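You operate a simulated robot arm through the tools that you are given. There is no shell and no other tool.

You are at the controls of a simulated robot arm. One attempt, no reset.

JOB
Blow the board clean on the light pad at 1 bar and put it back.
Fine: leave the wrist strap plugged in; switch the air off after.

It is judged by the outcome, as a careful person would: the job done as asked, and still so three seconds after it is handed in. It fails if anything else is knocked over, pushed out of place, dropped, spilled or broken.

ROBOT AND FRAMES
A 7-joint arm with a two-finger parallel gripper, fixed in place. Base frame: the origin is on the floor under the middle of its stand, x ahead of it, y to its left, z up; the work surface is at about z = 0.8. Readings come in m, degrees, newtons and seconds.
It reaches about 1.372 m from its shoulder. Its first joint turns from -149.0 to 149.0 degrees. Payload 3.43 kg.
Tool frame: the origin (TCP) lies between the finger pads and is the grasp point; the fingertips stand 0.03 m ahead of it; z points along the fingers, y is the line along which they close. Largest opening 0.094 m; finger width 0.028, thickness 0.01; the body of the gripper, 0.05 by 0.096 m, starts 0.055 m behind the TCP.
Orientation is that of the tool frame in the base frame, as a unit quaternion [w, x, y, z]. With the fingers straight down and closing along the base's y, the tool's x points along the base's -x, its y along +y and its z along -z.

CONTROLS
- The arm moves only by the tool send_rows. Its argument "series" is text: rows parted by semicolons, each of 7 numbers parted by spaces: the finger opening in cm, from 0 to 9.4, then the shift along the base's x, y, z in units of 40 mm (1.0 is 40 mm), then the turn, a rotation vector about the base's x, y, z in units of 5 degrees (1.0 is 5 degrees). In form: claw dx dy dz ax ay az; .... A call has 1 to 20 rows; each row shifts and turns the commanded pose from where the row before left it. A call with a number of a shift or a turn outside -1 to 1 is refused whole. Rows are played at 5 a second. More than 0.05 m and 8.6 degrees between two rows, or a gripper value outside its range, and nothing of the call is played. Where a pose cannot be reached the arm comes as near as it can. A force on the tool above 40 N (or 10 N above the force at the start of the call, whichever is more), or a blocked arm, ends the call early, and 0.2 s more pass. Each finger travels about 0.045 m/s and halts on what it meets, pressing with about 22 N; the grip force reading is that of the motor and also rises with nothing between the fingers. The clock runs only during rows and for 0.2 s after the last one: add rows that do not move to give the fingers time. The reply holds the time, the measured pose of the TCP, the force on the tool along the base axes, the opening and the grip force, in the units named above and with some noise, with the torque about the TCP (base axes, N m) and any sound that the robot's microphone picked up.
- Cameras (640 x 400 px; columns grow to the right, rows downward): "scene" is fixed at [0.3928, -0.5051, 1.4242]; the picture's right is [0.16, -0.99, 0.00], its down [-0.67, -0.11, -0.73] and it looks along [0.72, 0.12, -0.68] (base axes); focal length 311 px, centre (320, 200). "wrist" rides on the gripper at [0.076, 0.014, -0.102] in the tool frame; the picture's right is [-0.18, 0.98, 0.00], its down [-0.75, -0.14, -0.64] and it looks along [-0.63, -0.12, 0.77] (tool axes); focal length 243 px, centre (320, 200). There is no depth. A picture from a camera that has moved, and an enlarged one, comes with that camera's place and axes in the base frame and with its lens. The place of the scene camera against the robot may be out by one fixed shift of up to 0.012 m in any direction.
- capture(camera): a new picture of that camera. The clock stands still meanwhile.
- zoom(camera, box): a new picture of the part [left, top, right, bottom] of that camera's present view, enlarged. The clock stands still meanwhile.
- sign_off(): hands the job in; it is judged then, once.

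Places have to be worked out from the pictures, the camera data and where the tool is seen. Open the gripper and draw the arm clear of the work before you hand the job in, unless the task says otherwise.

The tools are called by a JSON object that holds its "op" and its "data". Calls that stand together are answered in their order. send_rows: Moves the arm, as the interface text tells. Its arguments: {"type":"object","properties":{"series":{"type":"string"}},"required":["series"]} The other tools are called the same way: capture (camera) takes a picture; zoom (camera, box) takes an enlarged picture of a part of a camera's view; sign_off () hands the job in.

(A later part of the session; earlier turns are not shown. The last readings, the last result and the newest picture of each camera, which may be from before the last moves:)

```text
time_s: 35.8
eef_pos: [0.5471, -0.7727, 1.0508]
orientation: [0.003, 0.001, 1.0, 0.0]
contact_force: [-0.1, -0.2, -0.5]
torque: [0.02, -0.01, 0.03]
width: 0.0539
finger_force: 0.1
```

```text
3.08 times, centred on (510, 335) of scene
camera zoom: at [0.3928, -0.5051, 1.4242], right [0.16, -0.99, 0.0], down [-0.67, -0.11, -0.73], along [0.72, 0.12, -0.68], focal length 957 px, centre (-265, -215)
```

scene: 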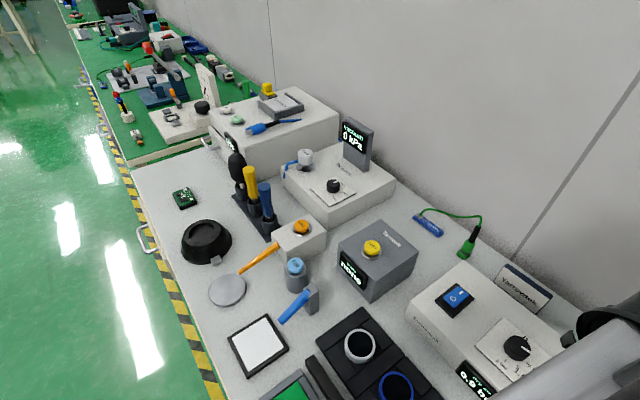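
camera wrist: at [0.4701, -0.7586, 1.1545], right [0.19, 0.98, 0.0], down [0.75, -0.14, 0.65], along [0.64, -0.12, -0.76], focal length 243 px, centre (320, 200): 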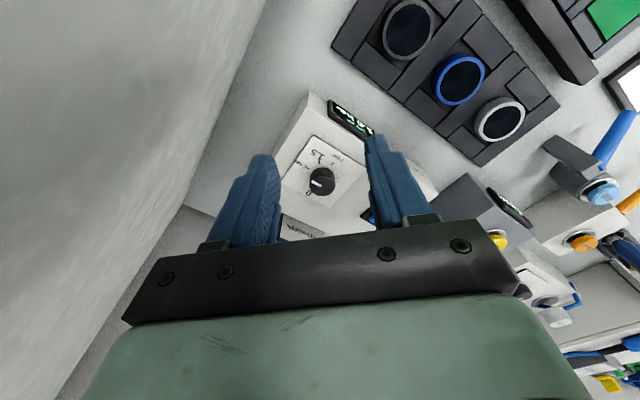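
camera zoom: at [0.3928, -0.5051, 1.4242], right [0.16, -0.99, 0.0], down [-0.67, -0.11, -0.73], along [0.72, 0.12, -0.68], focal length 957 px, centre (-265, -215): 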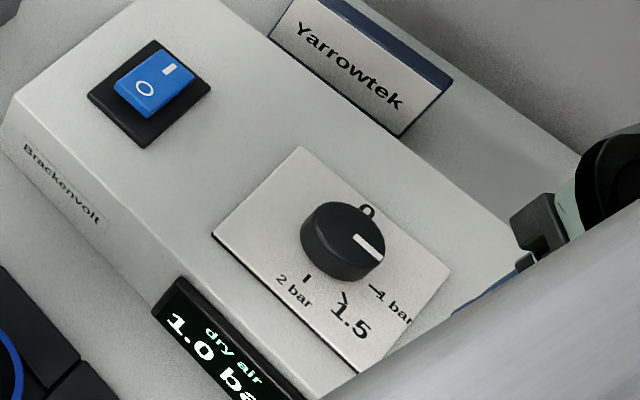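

The display reads 1.0 bar. Now I travel to the board in gentle steps at TCP z≈1.09, over the light pad area first.

{"op": "send_rows", "data": {"series": "5.4 0 0.3 0.3 0 0 0;6 0.15 0.6 0.4 0 0 0;7 0.3 0.8 0.2 0 0 0;8 0.35 0.85 0 0 0 0;9 0.4 0.85 0 0 0 0;9.4 0.4 0.85 0 0 0 0;9.4 0.4 0.85 0 0 0 0;9.4 0.4 0.85 0 0 0 0;9.4 0.4 0.85 0 0 0 0;9.4 0.4 0.85 0 0 0 0;9.4 0.4 0.85 0 0 0 0;9.4 0.4 0.85 0 0 0 0;9.4 0.4 0.7 0 0 0 0;9.4 0.2 0.4 0 0 0 0;9.4 0 0 0 0 0 0"}}

{"op": "capture", "data": {"camera": "wrist"}}

{"op": "capture", "data": {"camera": "scene"}}

```text
time_s: 39.0
eef_pos: [0.7287, -0.3533, 1.0872]
orientation: [0.004, 0.003, 1.0, -0.001]
contact_force: [-0.2, 0.0, -0.5]
torque: [-0.03, 0.01, 0.0]
width: 0.0942
finger_force: 0.0
```

```text
taken
camera wrist: at [0.6536, -0.3401, 1.1891], right [0.19, 0.98, 0.0], down [0.75, -0.14, 0.65], along [0.64, -0.12, -0.76], focal length 243 px, centre (320, 200)
```

wrist: 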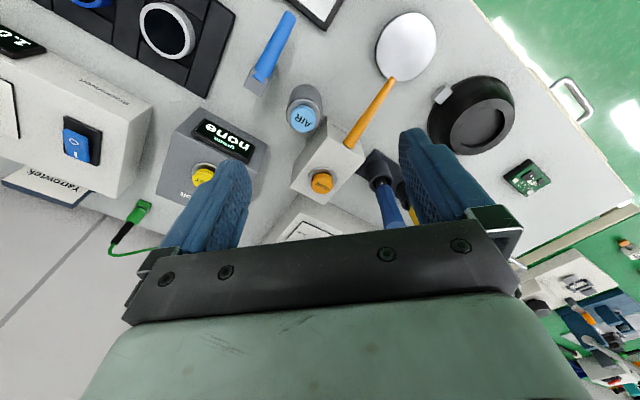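

```text
taken
```

scene: 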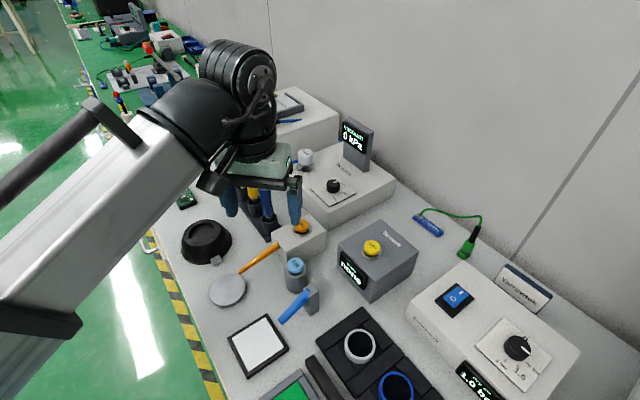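

From here the AIR button computes to about (0.781, -0.388, 0.855) and the board to about (0.993, -0.003). I continue toward the board, staying high above the tool handles.

{"op": "send_rows", "data": {"series": "9.4 0.15 0.3 0 0 0 0;9.4 0.3 0.6 0 0 0 0;9.4 0.4 0.8 0 0 0 0;9.4 0.4 0.85 0 0 0 0;9.4 0.45 0.85 0 0 0 0;9.4 0.45 0.85 0 0 0 0;9.4 0.45 0.85 0 0 0 0;9.4 0.45 0.85 0 0 0 0;9.4 0.45 0.85 0 0 0 0;9.4 0.45 0.8 0 0 0 0;9.4 0.4 0.6 -0.3 0 0 0;9.4 0.2 0.3 -0.4 0 0 0;9.4 0 0 -0.3 0 0 0;9.4 0 0 0 0 0 0"}}

{"op": "capture", "data": {"camera": "wrist"}}

{"op": "capture", "data": {"camera": "scene"}}

```text
time_s: 42.0
eef_pos: [0.9134, -0.0131, 1.0473]
orientation: [0.005, 0.002, 1.0, -0.001]
contact_force: [0.0, 0.1, 0.0]
torque: [0.0, 0.04, 0.01]
width: 0.0939
finger_force: 0.0
```

```text
taken
camera wrist: at [0.8354, 0.0003, 1.1499], right [0.19, 0.98, 0.0], down [0.75, -0.14, 0.65], along [0.64, -0.12, -0.76], focal length 243 px, centre (320, 200)
```

wrist: 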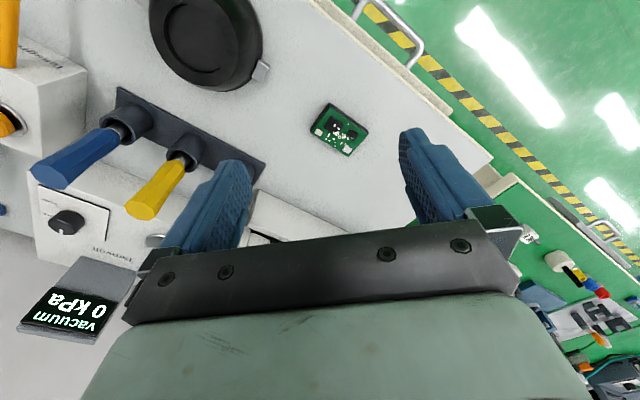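

```text
taken
```

scene: 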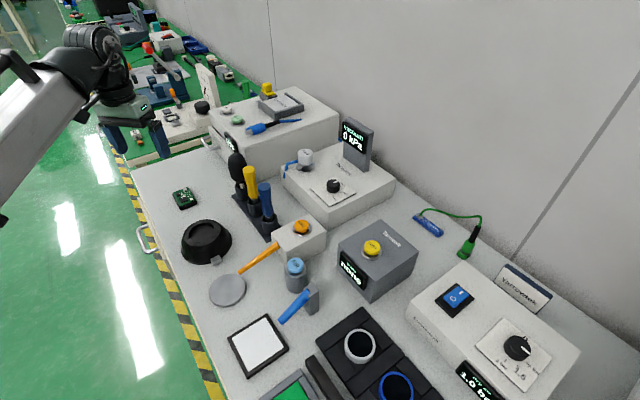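

{"op": "zoom", "data": {"camera": "wrist", "box": [290, 85, 390, 175]}}

{"op": "zoom", "data": {"camera": "scene", "box": [150, 170, 220, 230]}}

```text
4.44 times, centred on (340, 130) of wrist
camera zoom: at [0.8354, 0.0003, 1.1499], right [0.19, 0.98, 0.0], down [0.75, -0.14, 0.65], along [0.64, -0.12, -0.76], focal length 1078 px, centre (231, 511)
```

zoom: 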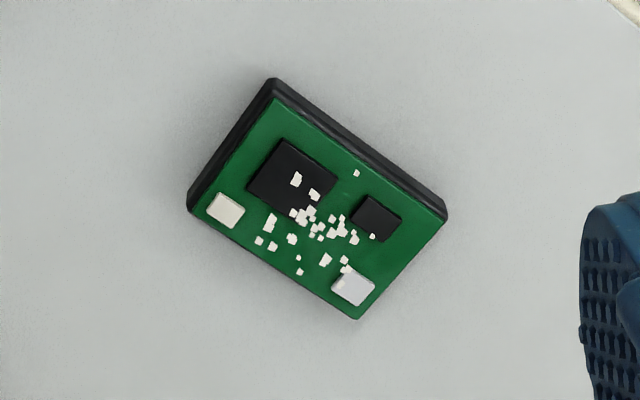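

```text
6.67 times, centred on (185, 200) of scene
camera zoom: at [0.3928, -0.5051, 1.4242], right [0.16, -0.99, 0.0], down [-0.67, -0.11, -0.73], along [0.72, 0.12, -0.68], focal length 2073 px, centre (1220, 200)
```

zoom: 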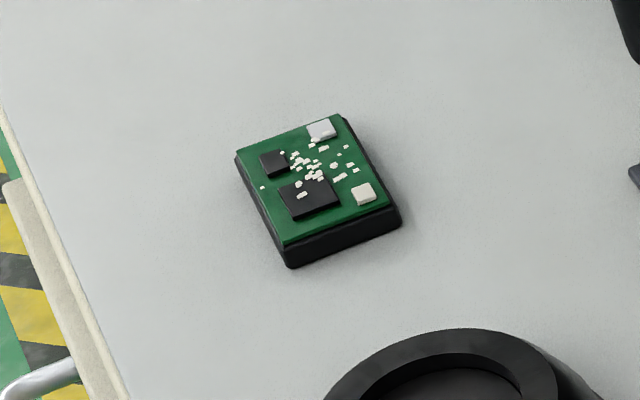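

The board is a green PCB on a black carrier block, ~0.067 × 0.044 m, centred near (0.993, 0.0), long axis at 45°. I'll grip it across the long side (yaw -45°) so the fingers stay clear of the nozzle later; I move above it and look again.

{"op": "send_rows", "data": {"series": "9.4 0.1 0.03 -0.1 0 0 -0.5;9.4 0.2 0.03 -0.2 0 0 -0.9;9.4 0.2 0.03 -0.2 0 0 -0.9;9.4 0.2 0.03 -0.2 0 0 -0.9;9.4 0.2 0.03 -0.2 0 0 -0.9;9.4 0.2 0.03 -0.2 0 0 -0.9;9.4 0.2 0.03 -0.2 0 0 -0.9;9.4 0.2 0.03 -0.2 0 0 -0.9;9.4 0.2 0.03 -0.2 0 0 -0.9;9.4 0.2 0.03 -0.2 0 0 -0.9;9.4 0.1 0 -0.1 0 0 -0.4;9.4 0 0 0 0 0 0"}}

{"op": "capture", "data": {"camera": "wrist"}}

{"op": "zoom", "data": {"camera": "wrist", "box": [220, 60, 420, 220]}}

```text
time_s: 44.6
eef_pos: [0.9927, -0.0016, 0.9665]
orientation: [0.003, 0.385, 0.923, -0.002]
contact_force: [0.9, -1.0, 1.3]
torque: [0.0, -0.04, -0.01]
width: 0.0941
finger_force: 0.1
```

```text
taken
camera wrist: at [0.9492, 0.0614, 1.0688], right [0.83, 0.56, 0.0], down [0.43, -0.63, 0.65], along [0.36, -0.54, -0.76], focal length 243 px, centre (320, 200)
```

wrist: 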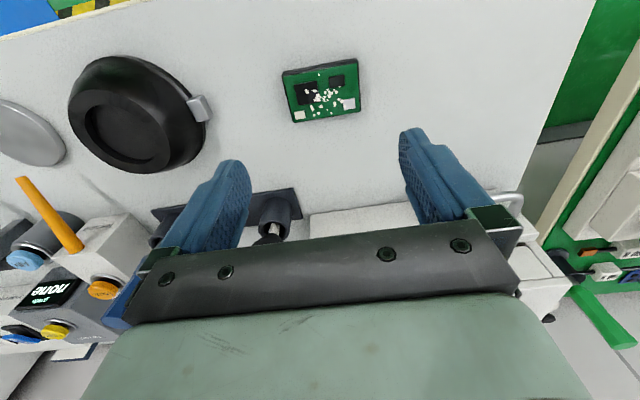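

```text
2.50 times, centred on (320, 140) of wrist
camera zoom: at [0.9492, 0.0614, 1.0688], right [0.83, 0.56, 0.0], down [0.43, -0.63, 0.65], along [0.36, -0.54, -0.76], focal length 606 px, centre (320, 350)
```

zoom: 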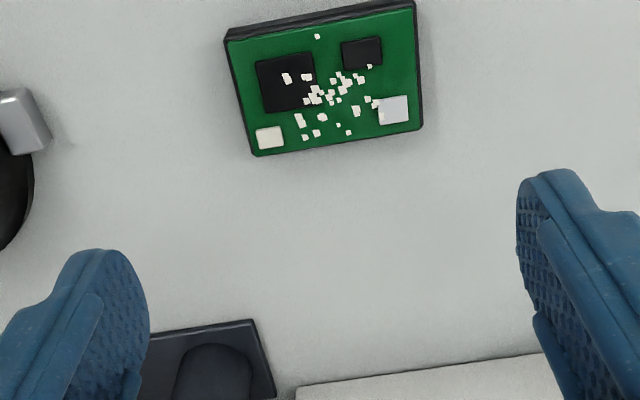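

Triangulation puts the board top centre at about (0.994, -0.001, 0.815), size ≈ 0.071 × 0.046, axis 44°, matching my gripper yaw. I descend partway and check that the fingers straddle it.

{"op": "send_rows", "data": {"series": "9.4 0.025 0 -0.3 0 0 0;9.4 0 0 -0.6 0 0 0;9.4 0 0 -0.6 0 0 0;9.4 0 0 -0.5 0 0 0;9.4 0 0 -0.3 0 0 0;9.4 0 0 0 0 0 0"}}

{"op": "capture", "data": {"camera": "wrist"}}

{"op": "zoom", "data": {"camera": "scene", "box": [130, 120, 270, 230]}}

```text
time_s: 46.0
eef_pos: [0.9962, -0.0029, 0.877]
orientation: [0.004, 0.385, 0.923, -0.001]
contact_force: [-0.3, 0.4, 0.5]
torque: [0.0, -0.01, -0.02]
width: 0.0939
finger_force: 0.0
```

```text
taken
camera wrist: at [0.9517, 0.0615, 0.9789], right [0.83, 0.56, 0.0], down [0.43, -0.63, 0.65], along [0.36, -0.54, -0.76], focal length 243 px, centre (320, 200)
```

wrist: 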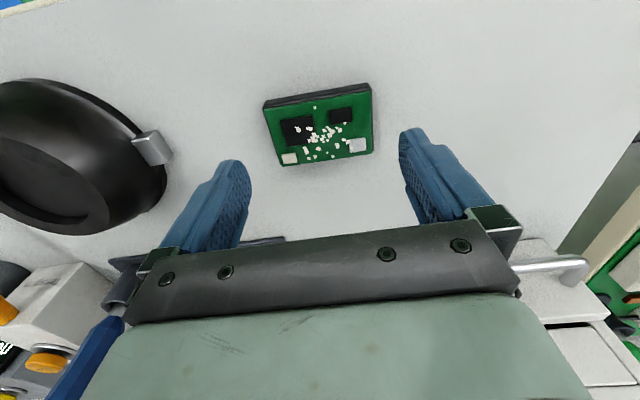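

```text
3.64 times, centred on (200, 175) of scene
camera zoom: at [0.3928, -0.5051, 1.4242], right [0.16, -0.99, 0.0], down [-0.67, -0.11, -0.73], along [0.72, 0.12, -0.68], focal length 1131 px, centre (756, 291)
```

zoom: 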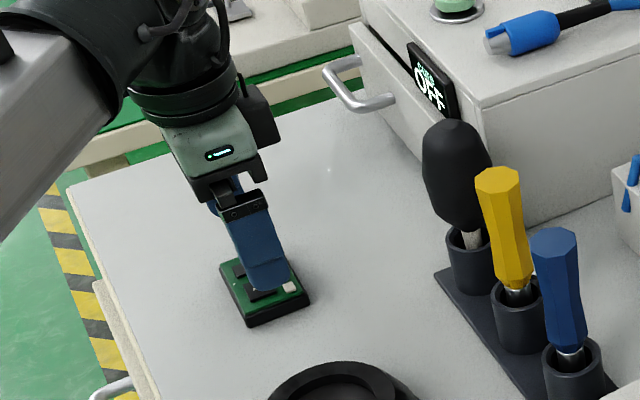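

I zoom to check the centring of the board between the fingers.

{"op": "zoom", "data": {"camera": "wrist", "box": [220, 60, 420, 220]}}

```text
2.50 times, centred on (320, 140) of wrist
camera zoom: at [0.9517, 0.0615, 0.9789], right [0.83, 0.56, 0.0], down [0.43, -0.63, 0.65], along [0.36, -0.54, -0.76], focal length 606 px, centre (320, 350)
```

zoom: 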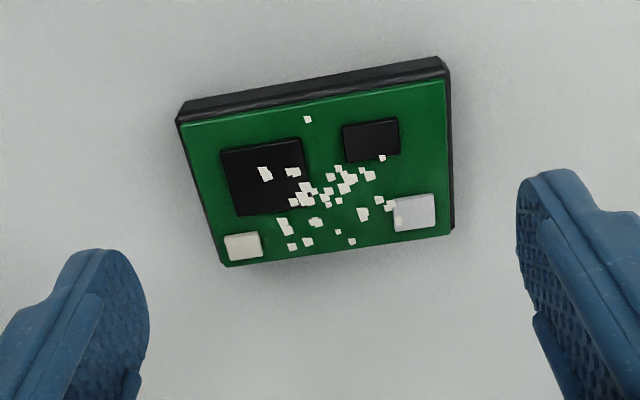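

The board centre computes to (0.995, -0.002), within 1 mm of the tool axis along the closing direction. I descend to put the fingertips just above the table.

{"op": "send_rows", "data": {"series": "9.4 -0.02 0.01 -0.3 0 0 0;9.4 0 0 -0.35 0 0 0;9.4 0 0 -0.25 0 0 0;9.4 0 0 -0.1 0 0 0;9.4 0 0 0 0 0 0;9.4 0 0 0 0 0 0"}}

{"op": "zoom", "data": {"camera": "wrist", "box": [180, 60, 460, 260]}}

{"op": "zoom", "data": {"camera": "scene", "box": [150, 150, 240, 225]}}

```text
time_s: 47.4
eef_pos: [0.9936, -0.0018, 0.8352]
orientation: [0.003, 0.385, 0.923, -0.002]
contact_force: [-0.5, 0.5, -0.1]
torque: [-0.01, -0.02, 0.03]
width: 0.0943
finger_force: 0.1
```

```text
2.00 times, centred on (320, 160) of wrist
camera zoom: at [0.9497, 0.0621, 0.9382], right [0.83, 0.56, 0.0], down [0.43, -0.63, 0.65], along [0.36, -0.54, -0.76], focal length 485 px, centre (320, 280)
```

zoom: 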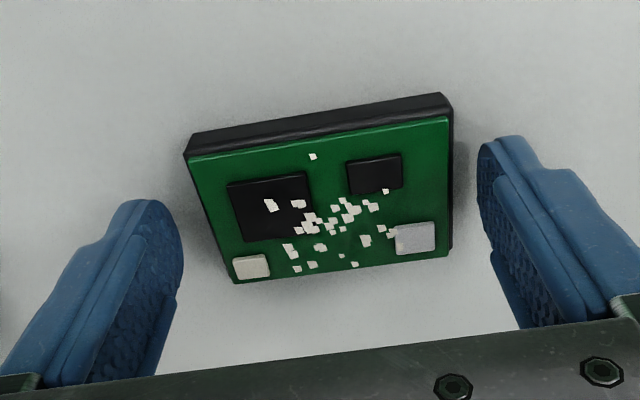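

```text
5.33 times, centred on (195, 188) of scene
camera zoom: at [0.3928, -0.5051, 1.4242], right [0.16, -0.99, 0.0], down [-0.67, -0.11, -0.73], along [0.72, 0.12, -0.68], focal length 1658 px, centre (987, 267)
```

zoom: 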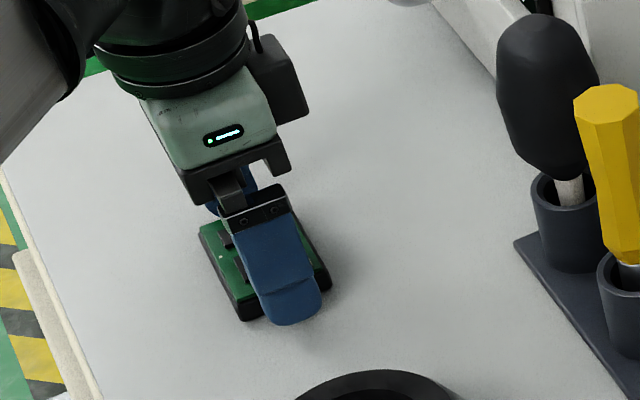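

Fingers straddle the board without contact, tips ~5 mm above the table. I close gently on it.

{"op": "send_rows", "data": {"series": "8.6 0.01 0.01 0 0 0 0;7.9 0 0 0 0 0 0;7.4 0 0 0 0 0 0;7 0 0 0 0 0 0;6.5 0 0 0 0 0 0;6.5 0 0 0 0 0 0"}}

{"op": "zoom", "data": {"camera": "wrist", "box": [180, 60, 460, 260]}}

```text
time_s: 48.8
eef_pos: [0.9948, -0.0014, 0.8359]
orientation: [0.002, 0.385, 0.923, -0.002]
contact_force: [1.0, 0.6, 0.4]
torque: [0.02, -0.01, -0.03]
width: 0.0742
finger_force: 22.1
```

```text
2.00 times, centred on (320, 160) of wrist
camera zoom: at [0.9506, 0.0625, 0.9383], right [0.83, 0.56, 0.0], down [0.43, -0.63, 0.65], along [0.36, -0.54, -0.76], focal length 485 px, centre (320, 280)
```

zoom: 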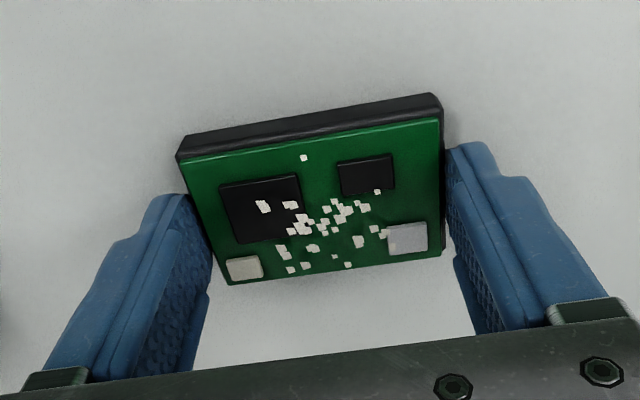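

Gripped at 7.4 cm. I lift straight up a few centimetres, slowly, and check what came along.

{"op": "send_rows", "data": {"series": "6.5 0 0 0.15 0 0 0;6.5 0 0 0.3 0 0 0;6.5 0 0 0.4 0 0 0;6.5 0 0 0.4 0 0 0;6.5 0 0 0.3 0 0 0;6.5 0 0 0 0 0 0"}}

{"op": "capture", "data": {"camera": "wrist"}}

{"op": "zoom", "data": {"camera": "scene", "box": [130, 120, 270, 230]}}

```text
time_s: 50.2
eef_pos: [0.9941, -0.0009, 0.8985]
orientation: [0.003, 0.385, 0.923, -0.002]
contact_force: [-0.1, -0.2, -1.1]
torque: [0.03, -0.01, -0.03]
width: 0.0743
finger_force: 21.6
```

```text
taken
camera wrist: at [0.95, 0.0624, 1.0012], right [0.83, 0.56, 0.0], down [0.43, -0.63, 0.65], along [0.36, -0.54, -0.76], focal length 243 px, centre (320, 200)
```

wrist: 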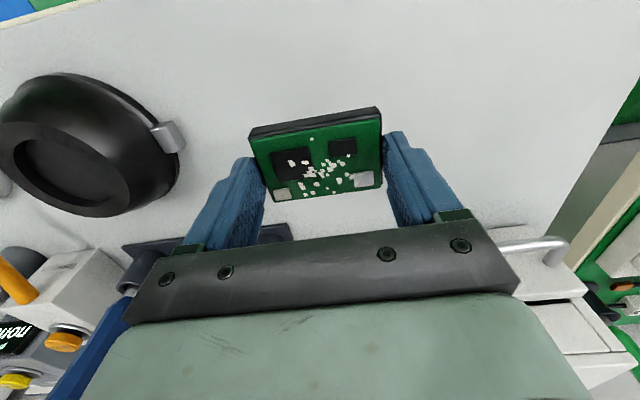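

```text
3.64 times, centred on (200, 175) of scene
camera zoom: at [0.3928, -0.5051, 1.4242], right [0.16, -0.99, 0.0], down [-0.67, -0.11, -0.73], along [0.72, 0.12, -0.68], focal length 1131 px, centre (756, 291)
```

zoom: 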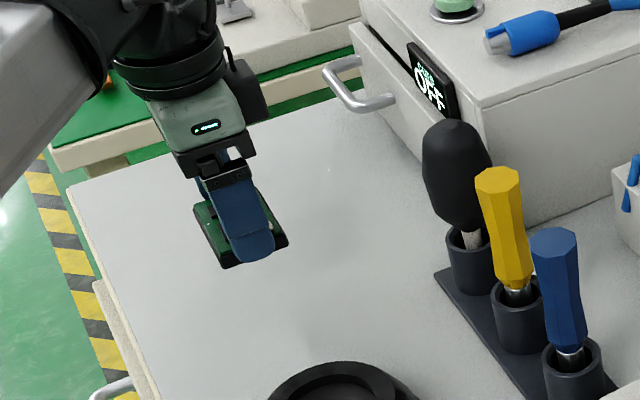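

The whole board with its carrier is lifted. I raise further and travel slowly toward the light pad at (0.623, -0.343).

{"op": "send_rows", "data": {"series": "6.5 0 0 0.4 0 0 0;6.5 0 0 0.7 0 0 0;6.5 -0.1 -0.1 0.8 0 0 0;6.5 -0.3 -0.25 0.6 0 0 0;6.5 -0.45 -0.4 0.3 0 0 0;6.5 -0.55 -0.5 0 0 0 0;6.5 -0.6 -0.55 0 0 0 0;6.5 -0.6 -0.55 0 0 0 0;6.5 -0.6 -0.55 0 0 0 0;6.5 -0.6 -0.55 0 0 0 0;6.5 -0.6 -0.55 0 0 0 0;6.5 -0.6 -0.55 0 0 0 0;6.5 -0.6 -0.55 0 0 0 0;6.5 -0.6 -0.55 0 0 0 0;6.5 -0.6 -0.55 0 0 0 0;6.5 -0.6 -0.55 0 0 0 0;6.5 -0.6 -0.55 0 0 0 0;6.5 -0.6 -0.55 0 0 0 0;6.5 -0.3 -0.3 0 0 0 0;6.5 0 0 0 0 0 0"}}

{"op": "capture", "data": {"camera": "wrist"}}

{"op": "capture", "data": {"camera": "scene"}}

```text
time_s: 54.4
eef_pos: [0.6374, -0.3289, 1.0098]
orientation: [0.003, 0.385, 0.923, -0.002]
contact_force: [-0.1, -0.1, -0.5]
torque: [0.01, 0.0, 0.02]
width: 0.0741
finger_force: 22.6
```

```text
taken
camera wrist: at [0.5931, -0.2651, 1.1122], right [0.83, 0.56, 0.0], down [0.43, -0.63, 0.65], along [0.36, -0.54, -0.76], focal length 243 px, centre (320, 200)
```

wrist: 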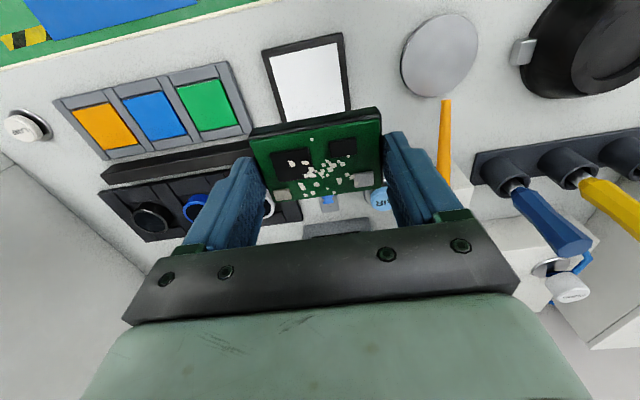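

```text
taken
```

scene: 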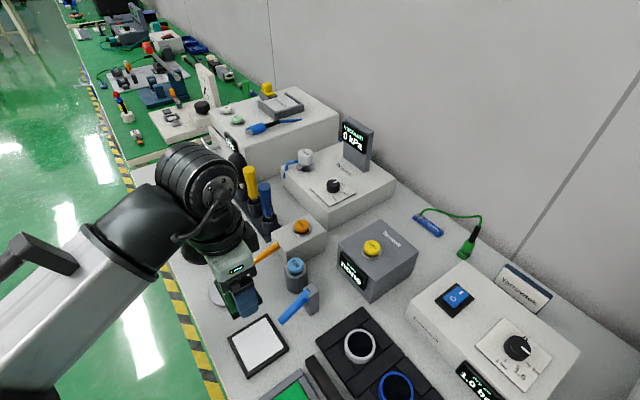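

The pad is visible just above the held board. I zoom to place it precisely.

{"op": "zoom", "data": {"camera": "wrist", "box": [230, 10, 430, 230]}}

{"op": "zoom", "data": {"camera": "scene", "box": [190, 250, 350, 390]}}

```text
1.82 times, centred on (330, 120) of wrist
camera zoom: at [0.5931, -0.2651, 1.1122], right [0.83, 0.56, 0.0], down [0.43, -0.63, 0.65], along [0.36, -0.54, -0.76], focal length 441 px, centre (302, 346)
```

zoom: 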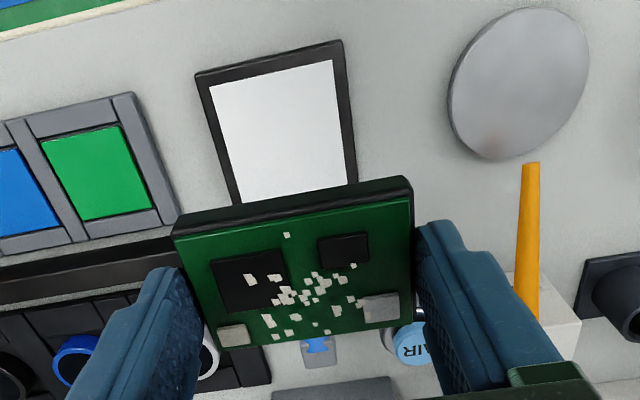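

```text
2.86 times, centred on (270, 320) of scene
camera zoom: at [0.3928, -0.5051, 1.4242], right [0.16, -0.99, 0.0], down [-0.67, -0.11, -0.73], along [0.72, 0.12, -0.68], focal length 888 px, centre (463, -143)
```

zoom: 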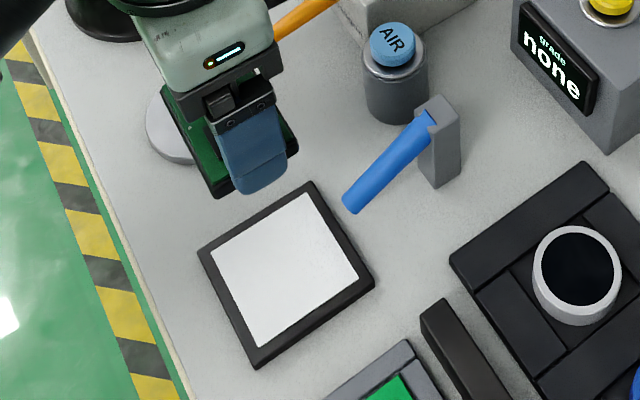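

The pad centre computes to about (0.629, -0.341), 45° aligned, ~0.088 m square. I align above it and come down partway to check.

{"op": "send_rows", "data": {"series": "6.5 -0.1 -0.15 -0.2 0 0 0;6.5 -0.11 -0.15 -0.4 0 0 0;6.5 0 0 -0.5 0 0 0;6.5 0 0 -0.5 0 0 0;6.5 0 0 -0.5 0 0 0;6.5 0 0 -0.4 0 0 0;6.5 0 0 -0.2 0 0 0;6.5 0 0 0 0 0 0"}}

{"op": "capture", "data": {"camera": "wrist"}}

{"op": "zoom", "data": {"camera": "scene", "box": [190, 250, 350, 390]}}

```text
time_s: 56.2
eef_pos: [0.6287, -0.3405, 0.9004]
orientation: [0.004, 0.385, 0.923, -0.002]
contact_force: [-0.2, -0.4, 0.0]
torque: [0.01, -0.02, -0.02]
width: 0.0742
finger_force: 22.2
```

```text
taken
camera wrist: at [0.5847, -0.276, 1.0037], right [0.83, 0.56, 0.0], down [0.43, -0.63, 0.65], along [0.36, -0.54, -0.76], focal length 243 px, centre (320, 200)
```

wrist: 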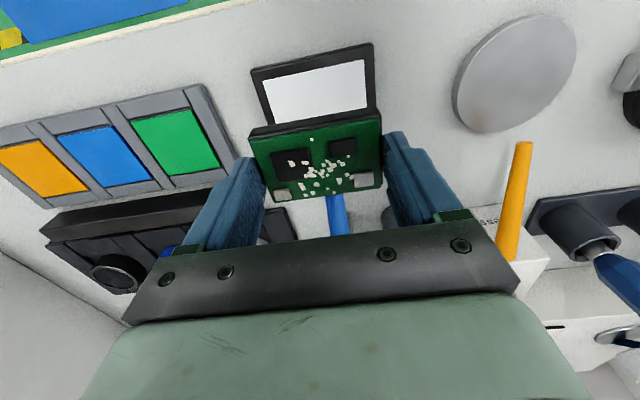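

```text
2.86 times, centred on (270, 320) of scene
camera zoom: at [0.3928, -0.5051, 1.4242], right [0.16, -0.99, 0.0], down [-0.67, -0.11, -0.73], along [0.72, 0.12, -0.68], focal length 888 px, centre (463, -143)
```

zoom: 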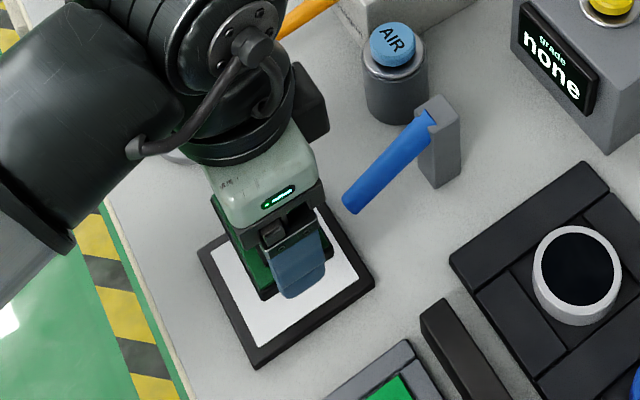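

Aligned: pad centre recomputes to (0.629, -0.341). I lower to just above the pad, then feel for contact in small steps.

{"op": "send_rows", "data": {"series": "6.5 0 -0.02 -0.3 0 0 0;6.5 0 0 -0.4 0 0 0;6.5 0 0 -0.3 0 0 0;6.5 0 0 -0.2 0 0 0;6.5 0 0 0 0 0 0"}}

{"op": "capture", "data": {"camera": "wrist"}}

{"op": "zoom", "data": {"camera": "scene", "box": [190, 250, 350, 390]}}

```text
time_s: 57.4
eef_pos: [0.6301, -0.3417, 0.8522]
orientation: [0.003, 0.386, 0.923, -0.001]
contact_force: [-0.2, 0.2, -0.2]
torque: [0.0, -0.03, 0.02]
width: 0.0738
finger_force: 21.5
```

```text
taken
camera wrist: at [0.586, -0.2779, 0.9552], right [0.83, 0.56, 0.0], down [0.43, -0.63, 0.65], along [0.36, -0.54, -0.76], focal length 243 px, centre (320, 200)
```

wrist: 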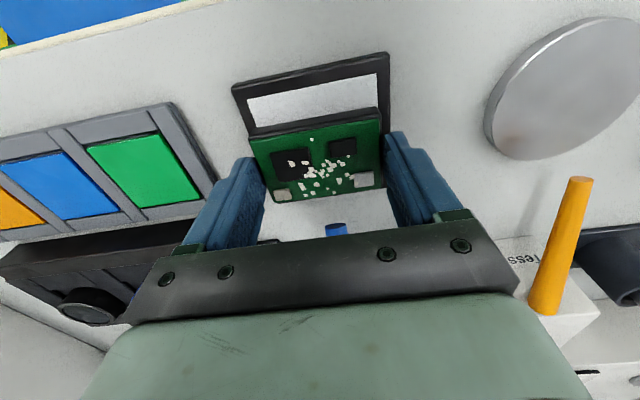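

```text
2.86 times, centred on (270, 320) of scene
camera zoom: at [0.3928, -0.5051, 1.4242], right [0.16, -0.99, 0.0], down [-0.67, -0.11, -0.73], along [0.72, 0.12, -0.68], focal length 888 px, centre (463, -143)
```

zoom: 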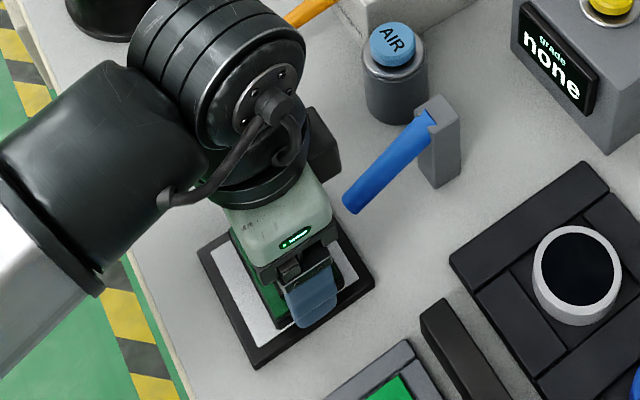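

Board hovers over the pad centre with the nozzle tip behind it. I lower in 2 mm steps to touch down.

{"op": "send_rows", "data": {"series": "6.5 -0.02 0.01 -0.05 0 0 0;6.5 0 0 -0.05 0 0 0;6.5 0 0 0 0 0 0"}}

```text
time_s: 58.2
eef_pos: [0.628, -0.3406, 0.849]
orientation: [0.003, 0.385, 0.923, -0.002]
contact_force: [0.0, 0.0, -0.4]
torque: [0.0, 0.0, 0.0]
width: 0.074
finger_force: 22.2
```

{"op": "send_rows", "data": {"series": "6.5 0 0 -0.04 0 0 0;6.5 0 0 -0.04 0 0 0;6.5 0 0 0 0 0 0"}}

```text
time_s: 59.0
eef_pos: [0.6288, -0.3422, 0.8463]
orientation: [0.003, 0.385, 0.923, -0.002]
contact_force: [-0.4, 1.8, 18.3]
torque: [0.1, 0.06, 0.01]
width: 0.074
finger_force: 21.9
```

Touchdown: 18 N at TCP z 0.846. I ease up slightly to relieve the load and then open.

{"op": "send_rows", "data": {"series": "6.5 0 0 0.02 0 0 0;6.8 0 0 0 0 0 0;7.6 0 0 0 0 0 0;8.4 0 0 0 0 0 0;9.2 0 0 0 0 0 0;9.4 0 0 0 0 0 0;9.4 0 0 0 0 0 0"}}

{"op": "capture", "data": {"camera": "wrist"}}

```text
time_s: 60.6
eef_pos: [0.6286, -0.3422, 0.8457]
orientation: [0.002, 0.385, 0.923, -0.003]
contact_force: [-0.2, 0.0, -0.2]
torque: [0.0, 0.01, 0.02]
width: 0.0942
finger_force: 0.0
```

```text
taken
camera wrist: at [0.5851, -0.277, 0.9495], right [0.83, 0.56, 0.0], down [0.43, -0.63, 0.65], along [0.36, -0.54, -0.76], focal length 243 px, centre (320, 200)
```

wrist: 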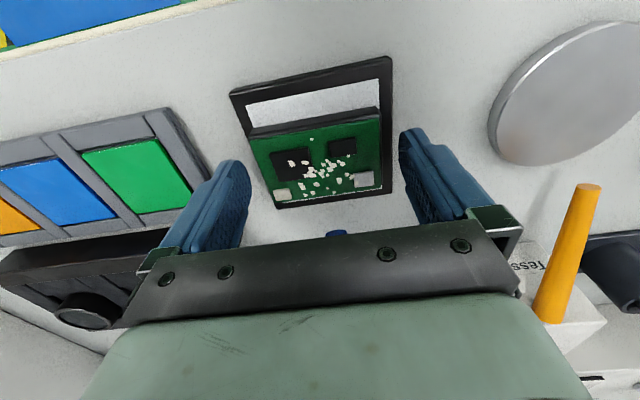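

Board released. I zoom to see how it sits on the pad.

{"op": "zoom", "data": {"camera": "wrist", "box": [220, 40, 420, 240]}}

```text
2.00 times, centred on (320, 140) of wrist
camera zoom: at [0.5851, -0.277, 0.9495], right [0.83, 0.56, 0.0], down [0.43, -0.63, 0.65], along [0.36, -0.54, -0.76], focal length 485 px, centre (320, 320)
```

zoom: 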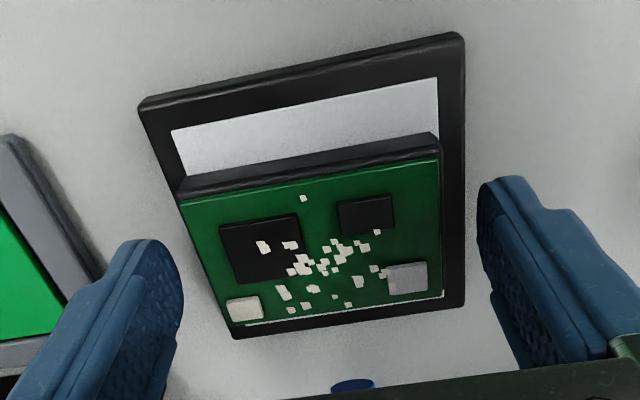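

The board sits centred on the pad (board centre (0.629,-0.343) vs pad (0.6295,-0.341)). I rise straight up, then view the AIR button.

{"op": "send_rows", "data": {"series": "9.4 0 0 0.3 0 0 0;9.4 0 0 0.6 0 0 0;9.4 0 0 0.8 0 0 0;9.4 0 0 0.8 0 0 0;9.4 0 0 0.8 0 0 0;9.4 0 0 0.5 0 0 0;7 0.2 -0.05 0 0 0 0;5 0.4 -0.1 0 0 0 0;3 0.5 -0.1 0 0 0 0;1 0.5 -0.1 0 0 0 0;0 0.4 -0.05 0 0 0 0;0 0.2 0 0 0 0 0;0 0 0 0 0 0 0"}}

{"op": "capture", "data": {"camera": "wrist"}}

{"op": "capture", "data": {"camera": "scene"}}

```text
time_s: 63.4
eef_pos: [0.7167, -0.3568, 0.9987]
orientation: [0.003, 0.385, 0.923, -0.002]
contact_force: [0.6, 0.2, -0.1]
torque: [-0.02, 0.01, -0.02]
width: 0.0001
finger_force: 22.2
```

```text
taken
camera wrist: at [0.6727, -0.2922, 1.1011], right [0.83, 0.56, 0.0], down [0.43, -0.63, 0.65], along [0.36, -0.54, -0.76], focal length 243 px, centre (320, 200)
```

wrist: 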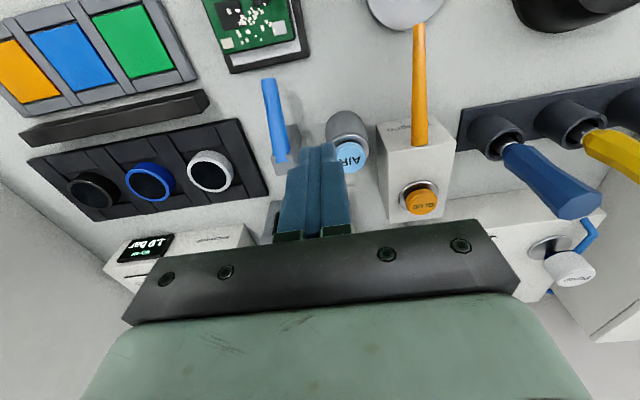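

```text
taken
```

scene: 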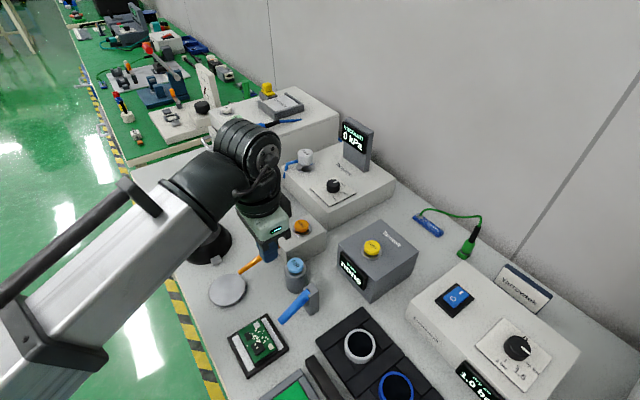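

I zoom on the AIR button and confirm the board's look before blowing.

{"op": "zoom", "data": {"camera": "wrist", "box": [260, 80, 420, 220]}}

{"op": "zoom", "data": {"camera": "scene", "box": [210, 290, 310, 390]}}

```text
2.86 times, centred on (340, 150) of wrist
camera zoom: at [0.6727, -0.2922, 1.1011], right [0.83, 0.56, 0.0], down [0.43, -0.63, 0.65], along [0.36, -0.54, -0.76], focal length 693 px, centre (263, 343)
```

zoom: 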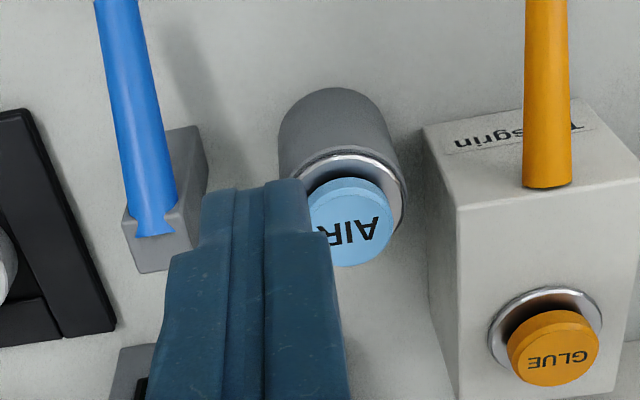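

```text
4.00 times, centred on (260, 340) of scene
camera zoom: at [0.3928, -0.5051, 1.4242], right [0.16, -0.99, 0.0], down [-0.67, -0.11, -0.73], along [0.72, 0.12, -0.68], focal length 1244 px, centre (560, -360)
```

zoom: 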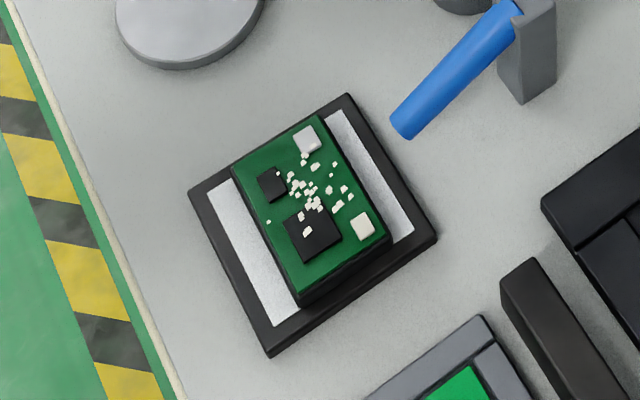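

The board shows its flakes and lies square on the pad. The button top is near (0.774, -0.386, ~0.875); I move above it with closed fingers and check.

{"op": "send_rows", "data": {"series": "0 0.3 -0.15 -0.1 0 0 0;0 0.5 -0.25 -0.3 0 0 0;0 0.4 -0.23 -0.3 0 0 0;0 0.24 -0.1 -0.2 0 0 0;0 0 0 0 0 0 0"}}

{"op": "zoom", "data": {"camera": "wrist", "box": [220, 40, 420, 200]}}

{"op": "zoom", "data": {"camera": "scene", "box": [220, 200, 360, 330]}}

```text
time_s: 64.6
eef_pos: [0.7746, -0.3859, 0.9623]
orientation: [0.003, 0.385, 0.923, -0.002]
contact_force: [0.0, 0.1, 0.1]
torque: [0.0, -0.02, -0.01]
width: 0.0
finger_force: 22.3
```

```text
2.50 times, centred on (320, 120) of wrist
camera zoom: at [0.7304, -0.3218, 1.0642], right [0.83, 0.56, 0.0], down [0.43, -0.63, 0.65], along [0.36, -0.54, -0.76], focal length 606 px, centre (320, 400)
```

zoom: 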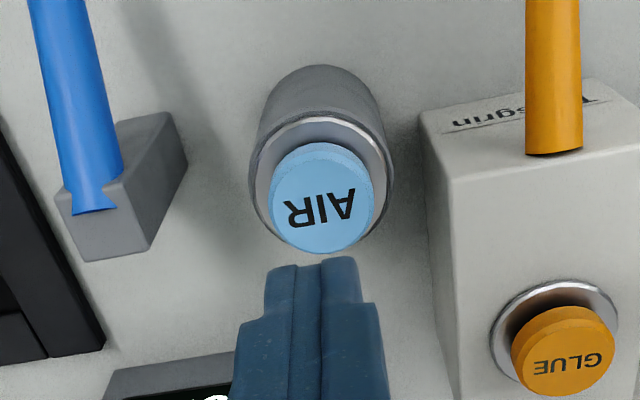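

```text
3.08 times, centred on (290, 265) of scene
camera zoom: at [0.3928, -0.5051, 1.4242], right [0.16, -0.99, 0.0], down [-0.67, -0.11, -0.73], along [0.72, 0.12, -0.68], focal length 957 px, centre (412, 0)
```

zoom: 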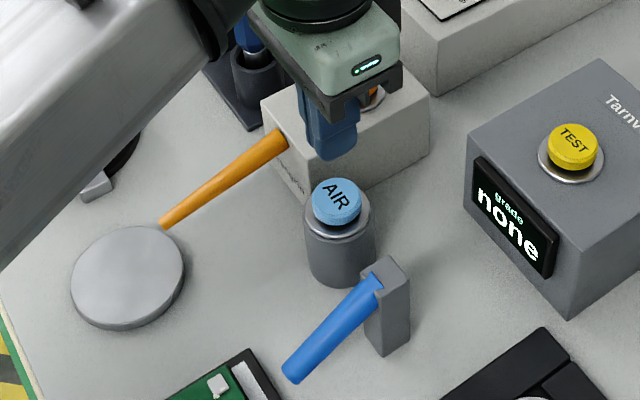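

Button top centre refines to (0.773, -0.386, 0.880), directly under the tool. I descend to just above and then press in 2 mm steps.

{"op": "send_rows", "data": {"series": "0 -0.04 0 -0.3 0 0 0;0 0 0 -0.4 0 0 0;0 0 0 -0.3 0 0 0;0 0 0 -0.2 0 0 0;0 0 0 -0.05 0 0 0;0 0 0 0 0 0 0"}}

```text
time_s: 66.0
eef_pos: [0.7721, -0.3854, 0.9122]
orientation: [0.003, 0.385, 0.923, -0.002]
contact_force: [-0.6, -0.3, 0.2]
torque: [-0.01, 0.02, -0.01]
width: 0.0
finger_force: 21.8
```

{"op": "send_rows", "data": {"series": "0 0 0 -0.05 0 0 0;0 0 0 -0.05 0 0 0;0 0 0 -0.05 0 0 0;0 0 0 0 0 0 0"}}

{"op": "zoom", "data": {"camera": "scene", "box": [210, 220, 370, 390]}}

```text
time_s: 67.0
eef_pos: [0.7724, -0.3855, 0.907]
orientation: [0.004, 0.385, 0.923, -0.003]
contact_force: [0.8, -0.6, 1.3]
torque: [0.0, 0.01, -0.01]
width: 0.0003
finger_force: 22.0
```

```text
2.35 times, centred on (290, 305) of scene
camera zoom: at [0.3928, -0.5051, 1.4242], right [0.16, -0.99, 0.0], down [-0.67, -0.11, -0.73], along [0.72, 0.12, -0.68], focal length 732 px, centre (391, -47)
```

zoom: 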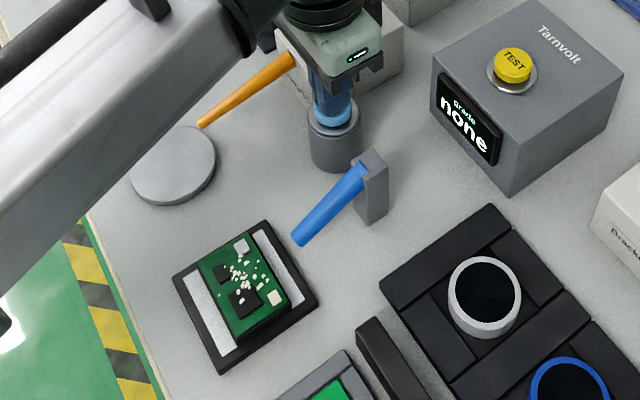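

Almost touching. I press further in 2 mm steps and hold briefly.

{"op": "send_rows", "data": {"series": "0 0 0 -0.05 0 0 0;0 0 0 -0.05 0 0 0;0 0 0 0 0 0 0"}}

{"op": "zoom", "data": {"camera": "scene", "box": [210, 220, 370, 390]}}

```text
time_s: 67.8
eef_pos: [0.7725, -0.385, 0.9039]
orientation: [0.003, 0.385, 0.923, -0.003]
contact_force: [-1.2, -1.8, 2.9]
torque: [0.01, 0.04, 0.03]
width: 0.0
finger_force: 21.8
heard: click
```

```text
2.35 times, centred on (290, 305) of scene
camera zoom: at [0.3928, -0.5051, 1.4242], right [0.16, -0.99, 0.0], down [-0.67, -0.11, -0.73], along [0.72, 0.12, -0.68], focal length 732 px, centre (391, -47)
```

zoom: 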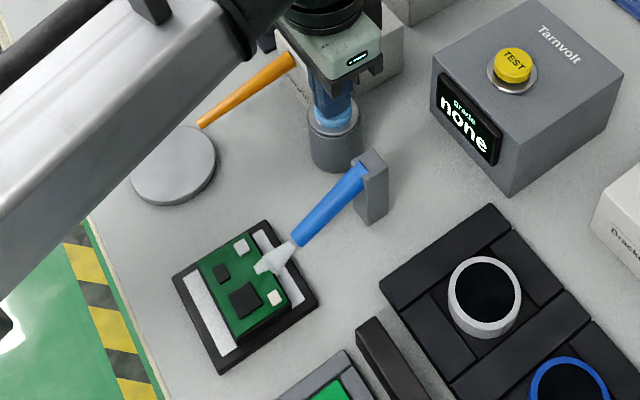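

A click, air plume visible, and the flakes are gone. I zoom to verify the board is fully clean before letting go.

{"op": "zoom", "data": {"camera": "scene", "box": [230, 300, 300, 370]}}

```text
5.71 times, centred on (265, 335) of scene
camera zoom: at [0.3928, -0.5051, 1.4242], right [0.16, -0.99, 0.0], down [-0.67, -0.11, -0.73], along [0.72, 0.12, -0.68], focal length 1777 px, centre (634, -571)
```

zoom: 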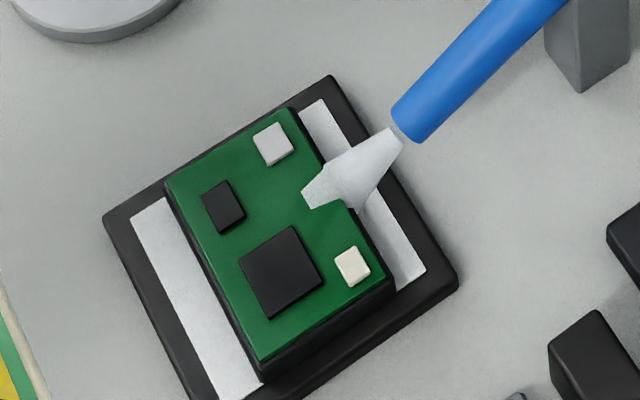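

The visible part is clean. I hold one more second, then rise off the button and check the plume stops.

{"op": "send_rows", "data": {"series": "0 0 0 0 0 0 0;0 0 0 0 0 0 0;0 0 0 0 0 0 0;0 0 0 0 0 0 0;0 0 0 0.2 0 0 0;0 0 0 0.4 0 0 0;0 0 0 0.7 0 0 0;0 0 0 0.7 0 0 0;0 0 0 0.6 0 0 0;0 0 0 0.3 0 0 0;0 0 0 0 0 0 0"}}

{"op": "capture", "data": {"camera": "scene"}}

{"op": "zoom", "data": {"camera": "scene", "box": [230, 280, 320, 380]}}

```text
time_s: 70.2
eef_pos: [0.7722, -0.3862, 1.019]
orientation: [0.003, 0.385, 0.923, -0.002]
contact_force: [-0.7, -0.7, 0.7]
torque: [-0.03, 0.0, 0.0]
width: 0.0
finger_force: 22.7
```

```text
taken
```

scene: 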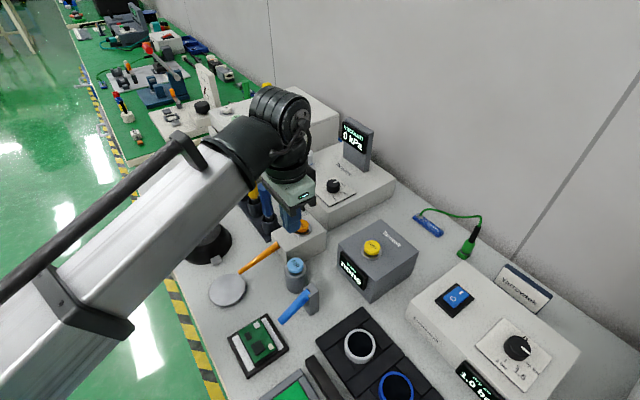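

```text
4.00 times, centred on (275, 330) of scene
camera zoom: at [0.3928, -0.5051, 1.4242], right [0.16, -0.99, 0.0], down [-0.67, -0.11, -0.73], along [0.72, 0.12, -0.68], focal length 1244 px, centre (500, -320)
```

zoom: 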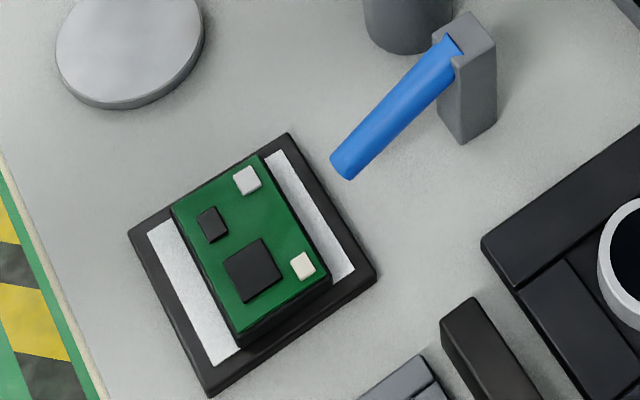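

The board is clean and the plume has stopped with the button released. Next I switch the air off: move over to the rocker's O end at about (0.737, -0.700), staying high.

{"op": "send_rows", "data": {"series": "0 0 -0.2 0 0 0 0;0 -0.05 -0.4 0 0 0 0;0 -0.1 -0.6 0 0 0 0;0 -0.1 -0.7 0 0 0 0;0 -0.1 -0.7 0 0 0 0;0 -0.1 -0.7 0 0 0 0;0 -0.1 -0.7 0 0 0 0;0 -0.1 -0.7 0 0 0 0;0 -0.1 -0.7 0 0 0 0;0 -0.1 -0.7 -0.1 0 0 0;0 -0.03 -0.7 -0.2 0 0 0;0 0 -0.6 -0.3 0 0 0;0 0 -0.3 -0.3 0 0 0;0 0 -0.15 -0.2 0 0 0;0 0 0 0 0 0 0"}}

{"op": "capture", "data": {"camera": "wrist"}}

{"op": "zoom", "data": {"camera": "wrist", "box": [220, 40, 420, 200]}}

```text
time_s: 73.4
eef_pos: [0.7381, -0.6992, 0.9749]
orientation: [0.004, 0.385, 0.923, -0.002]
contact_force: [0.0, -0.2, -0.2]
torque: [-0.01, 0.05, 0.03]
width: 0.0
finger_force: 21.8
```

```text
taken
camera wrist: at [0.6937, -0.6353, 1.077], right [0.83, 0.56, 0.0], down [0.43, -0.63, 0.65], along [0.36, -0.54, -0.76], focal length 243 px, centre (320, 200)
```

wrist: 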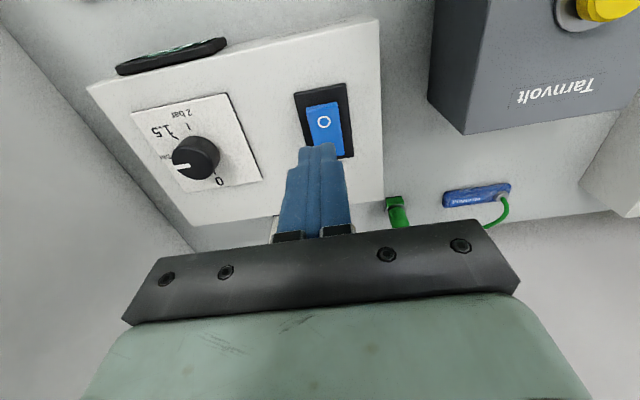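

```text
2.50 times, centred on (320, 120) of wrist
camera zoom: at [0.6937, -0.6353, 1.077], right [0.83, 0.56, 0.0], down [0.43, -0.63, 0.65], along [0.36, -0.54, -0.76], focal length 606 px, centre (320, 400)
```

zoom: 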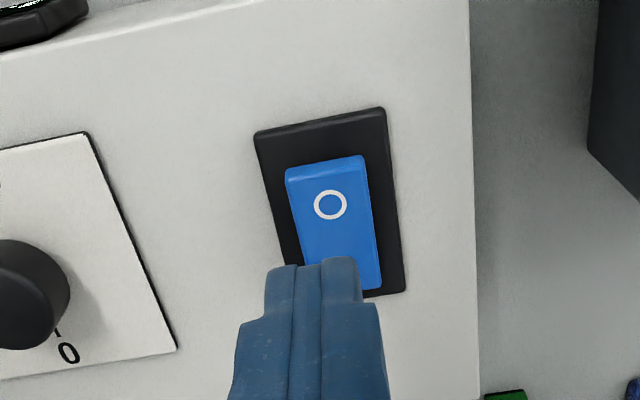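

O mark computes to (0.739, -0.698), right under the tool. I shift 3 mm outward and descend, then press in 2 mm steps.

{"op": "send_rows", "data": {"series": "0 -0.03 0.07 -0.3 0 0 0;0 0 0 -0.4 0 0 0;0 0 0 -0.35 0 0 0;0 0 0 -0.2 0 0 0;0 0 0 -0.05 0 0 0;0 0 0 0 0 0 0"}}

```text
time_s: 74.8
eef_pos: [0.7371, -0.697, 0.9237]
orientation: [0.003, 0.385, 0.923, -0.003]
contact_force: [0.6, 0.5, -0.6]
torque: [0.05, -0.01, -0.04]
width: 0.0003
finger_force: 21.8
```

{"op": "send_rows", "data": {"series": "0 0 0 -0.05 0 0 0;0 0 0 -0.05 0 0 0;0 0 0 -0.05 0 0 0;0 0 0 -0.05 0 0 0;0 0 0 0 0 0 0"}}

```text
time_s: 76.0
eef_pos: [0.7362, -0.6964, 0.9149]
orientation: [0.003, 0.385, 0.923, -0.002]
contact_force: [0.2, 0.2, 0.1]
torque: [0.06, 0.04, 0.02]
width: 0.0
finger_force: 21.9
```

{"op": "send_rows", "data": {"series": "0 0 0 -0.05 0 0 0;0 0 0 -0.04 0 0 0;0 0 0 0 0 0 0"}}

{"op": "zoom", "data": {"camera": "wrist", "box": [220, 60, 420, 220]}}

```text
time_s: 76.8
eef_pos: [0.7367, -0.6971, 0.9125]
orientation: [0.003, 0.385, 0.923, -0.002]
contact_force: [-4.0, 5.0, 12.2]
torque: [0.0, 0.0, 0.01]
width: 0.0
finger_force: 22.6
heard: click
```

```text
2.50 times, centred on (320, 140) of wrist
camera zoom: at [0.6923, -0.6327, 1.0151], right [0.83, 0.56, 0.0], down [0.43, -0.63, 0.65], along [0.36, -0.54, -0.76], focal length 606 px, centre (320, 350)
```

zoom: 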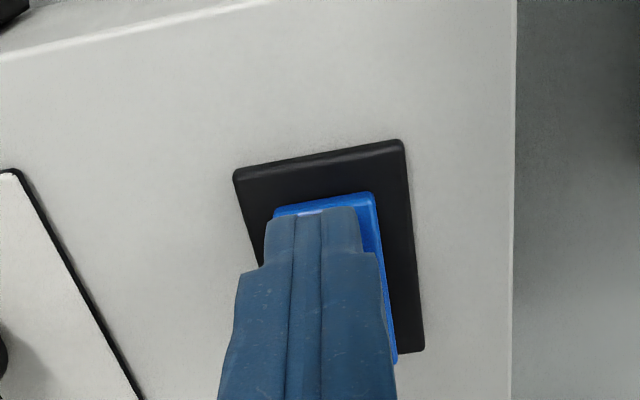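

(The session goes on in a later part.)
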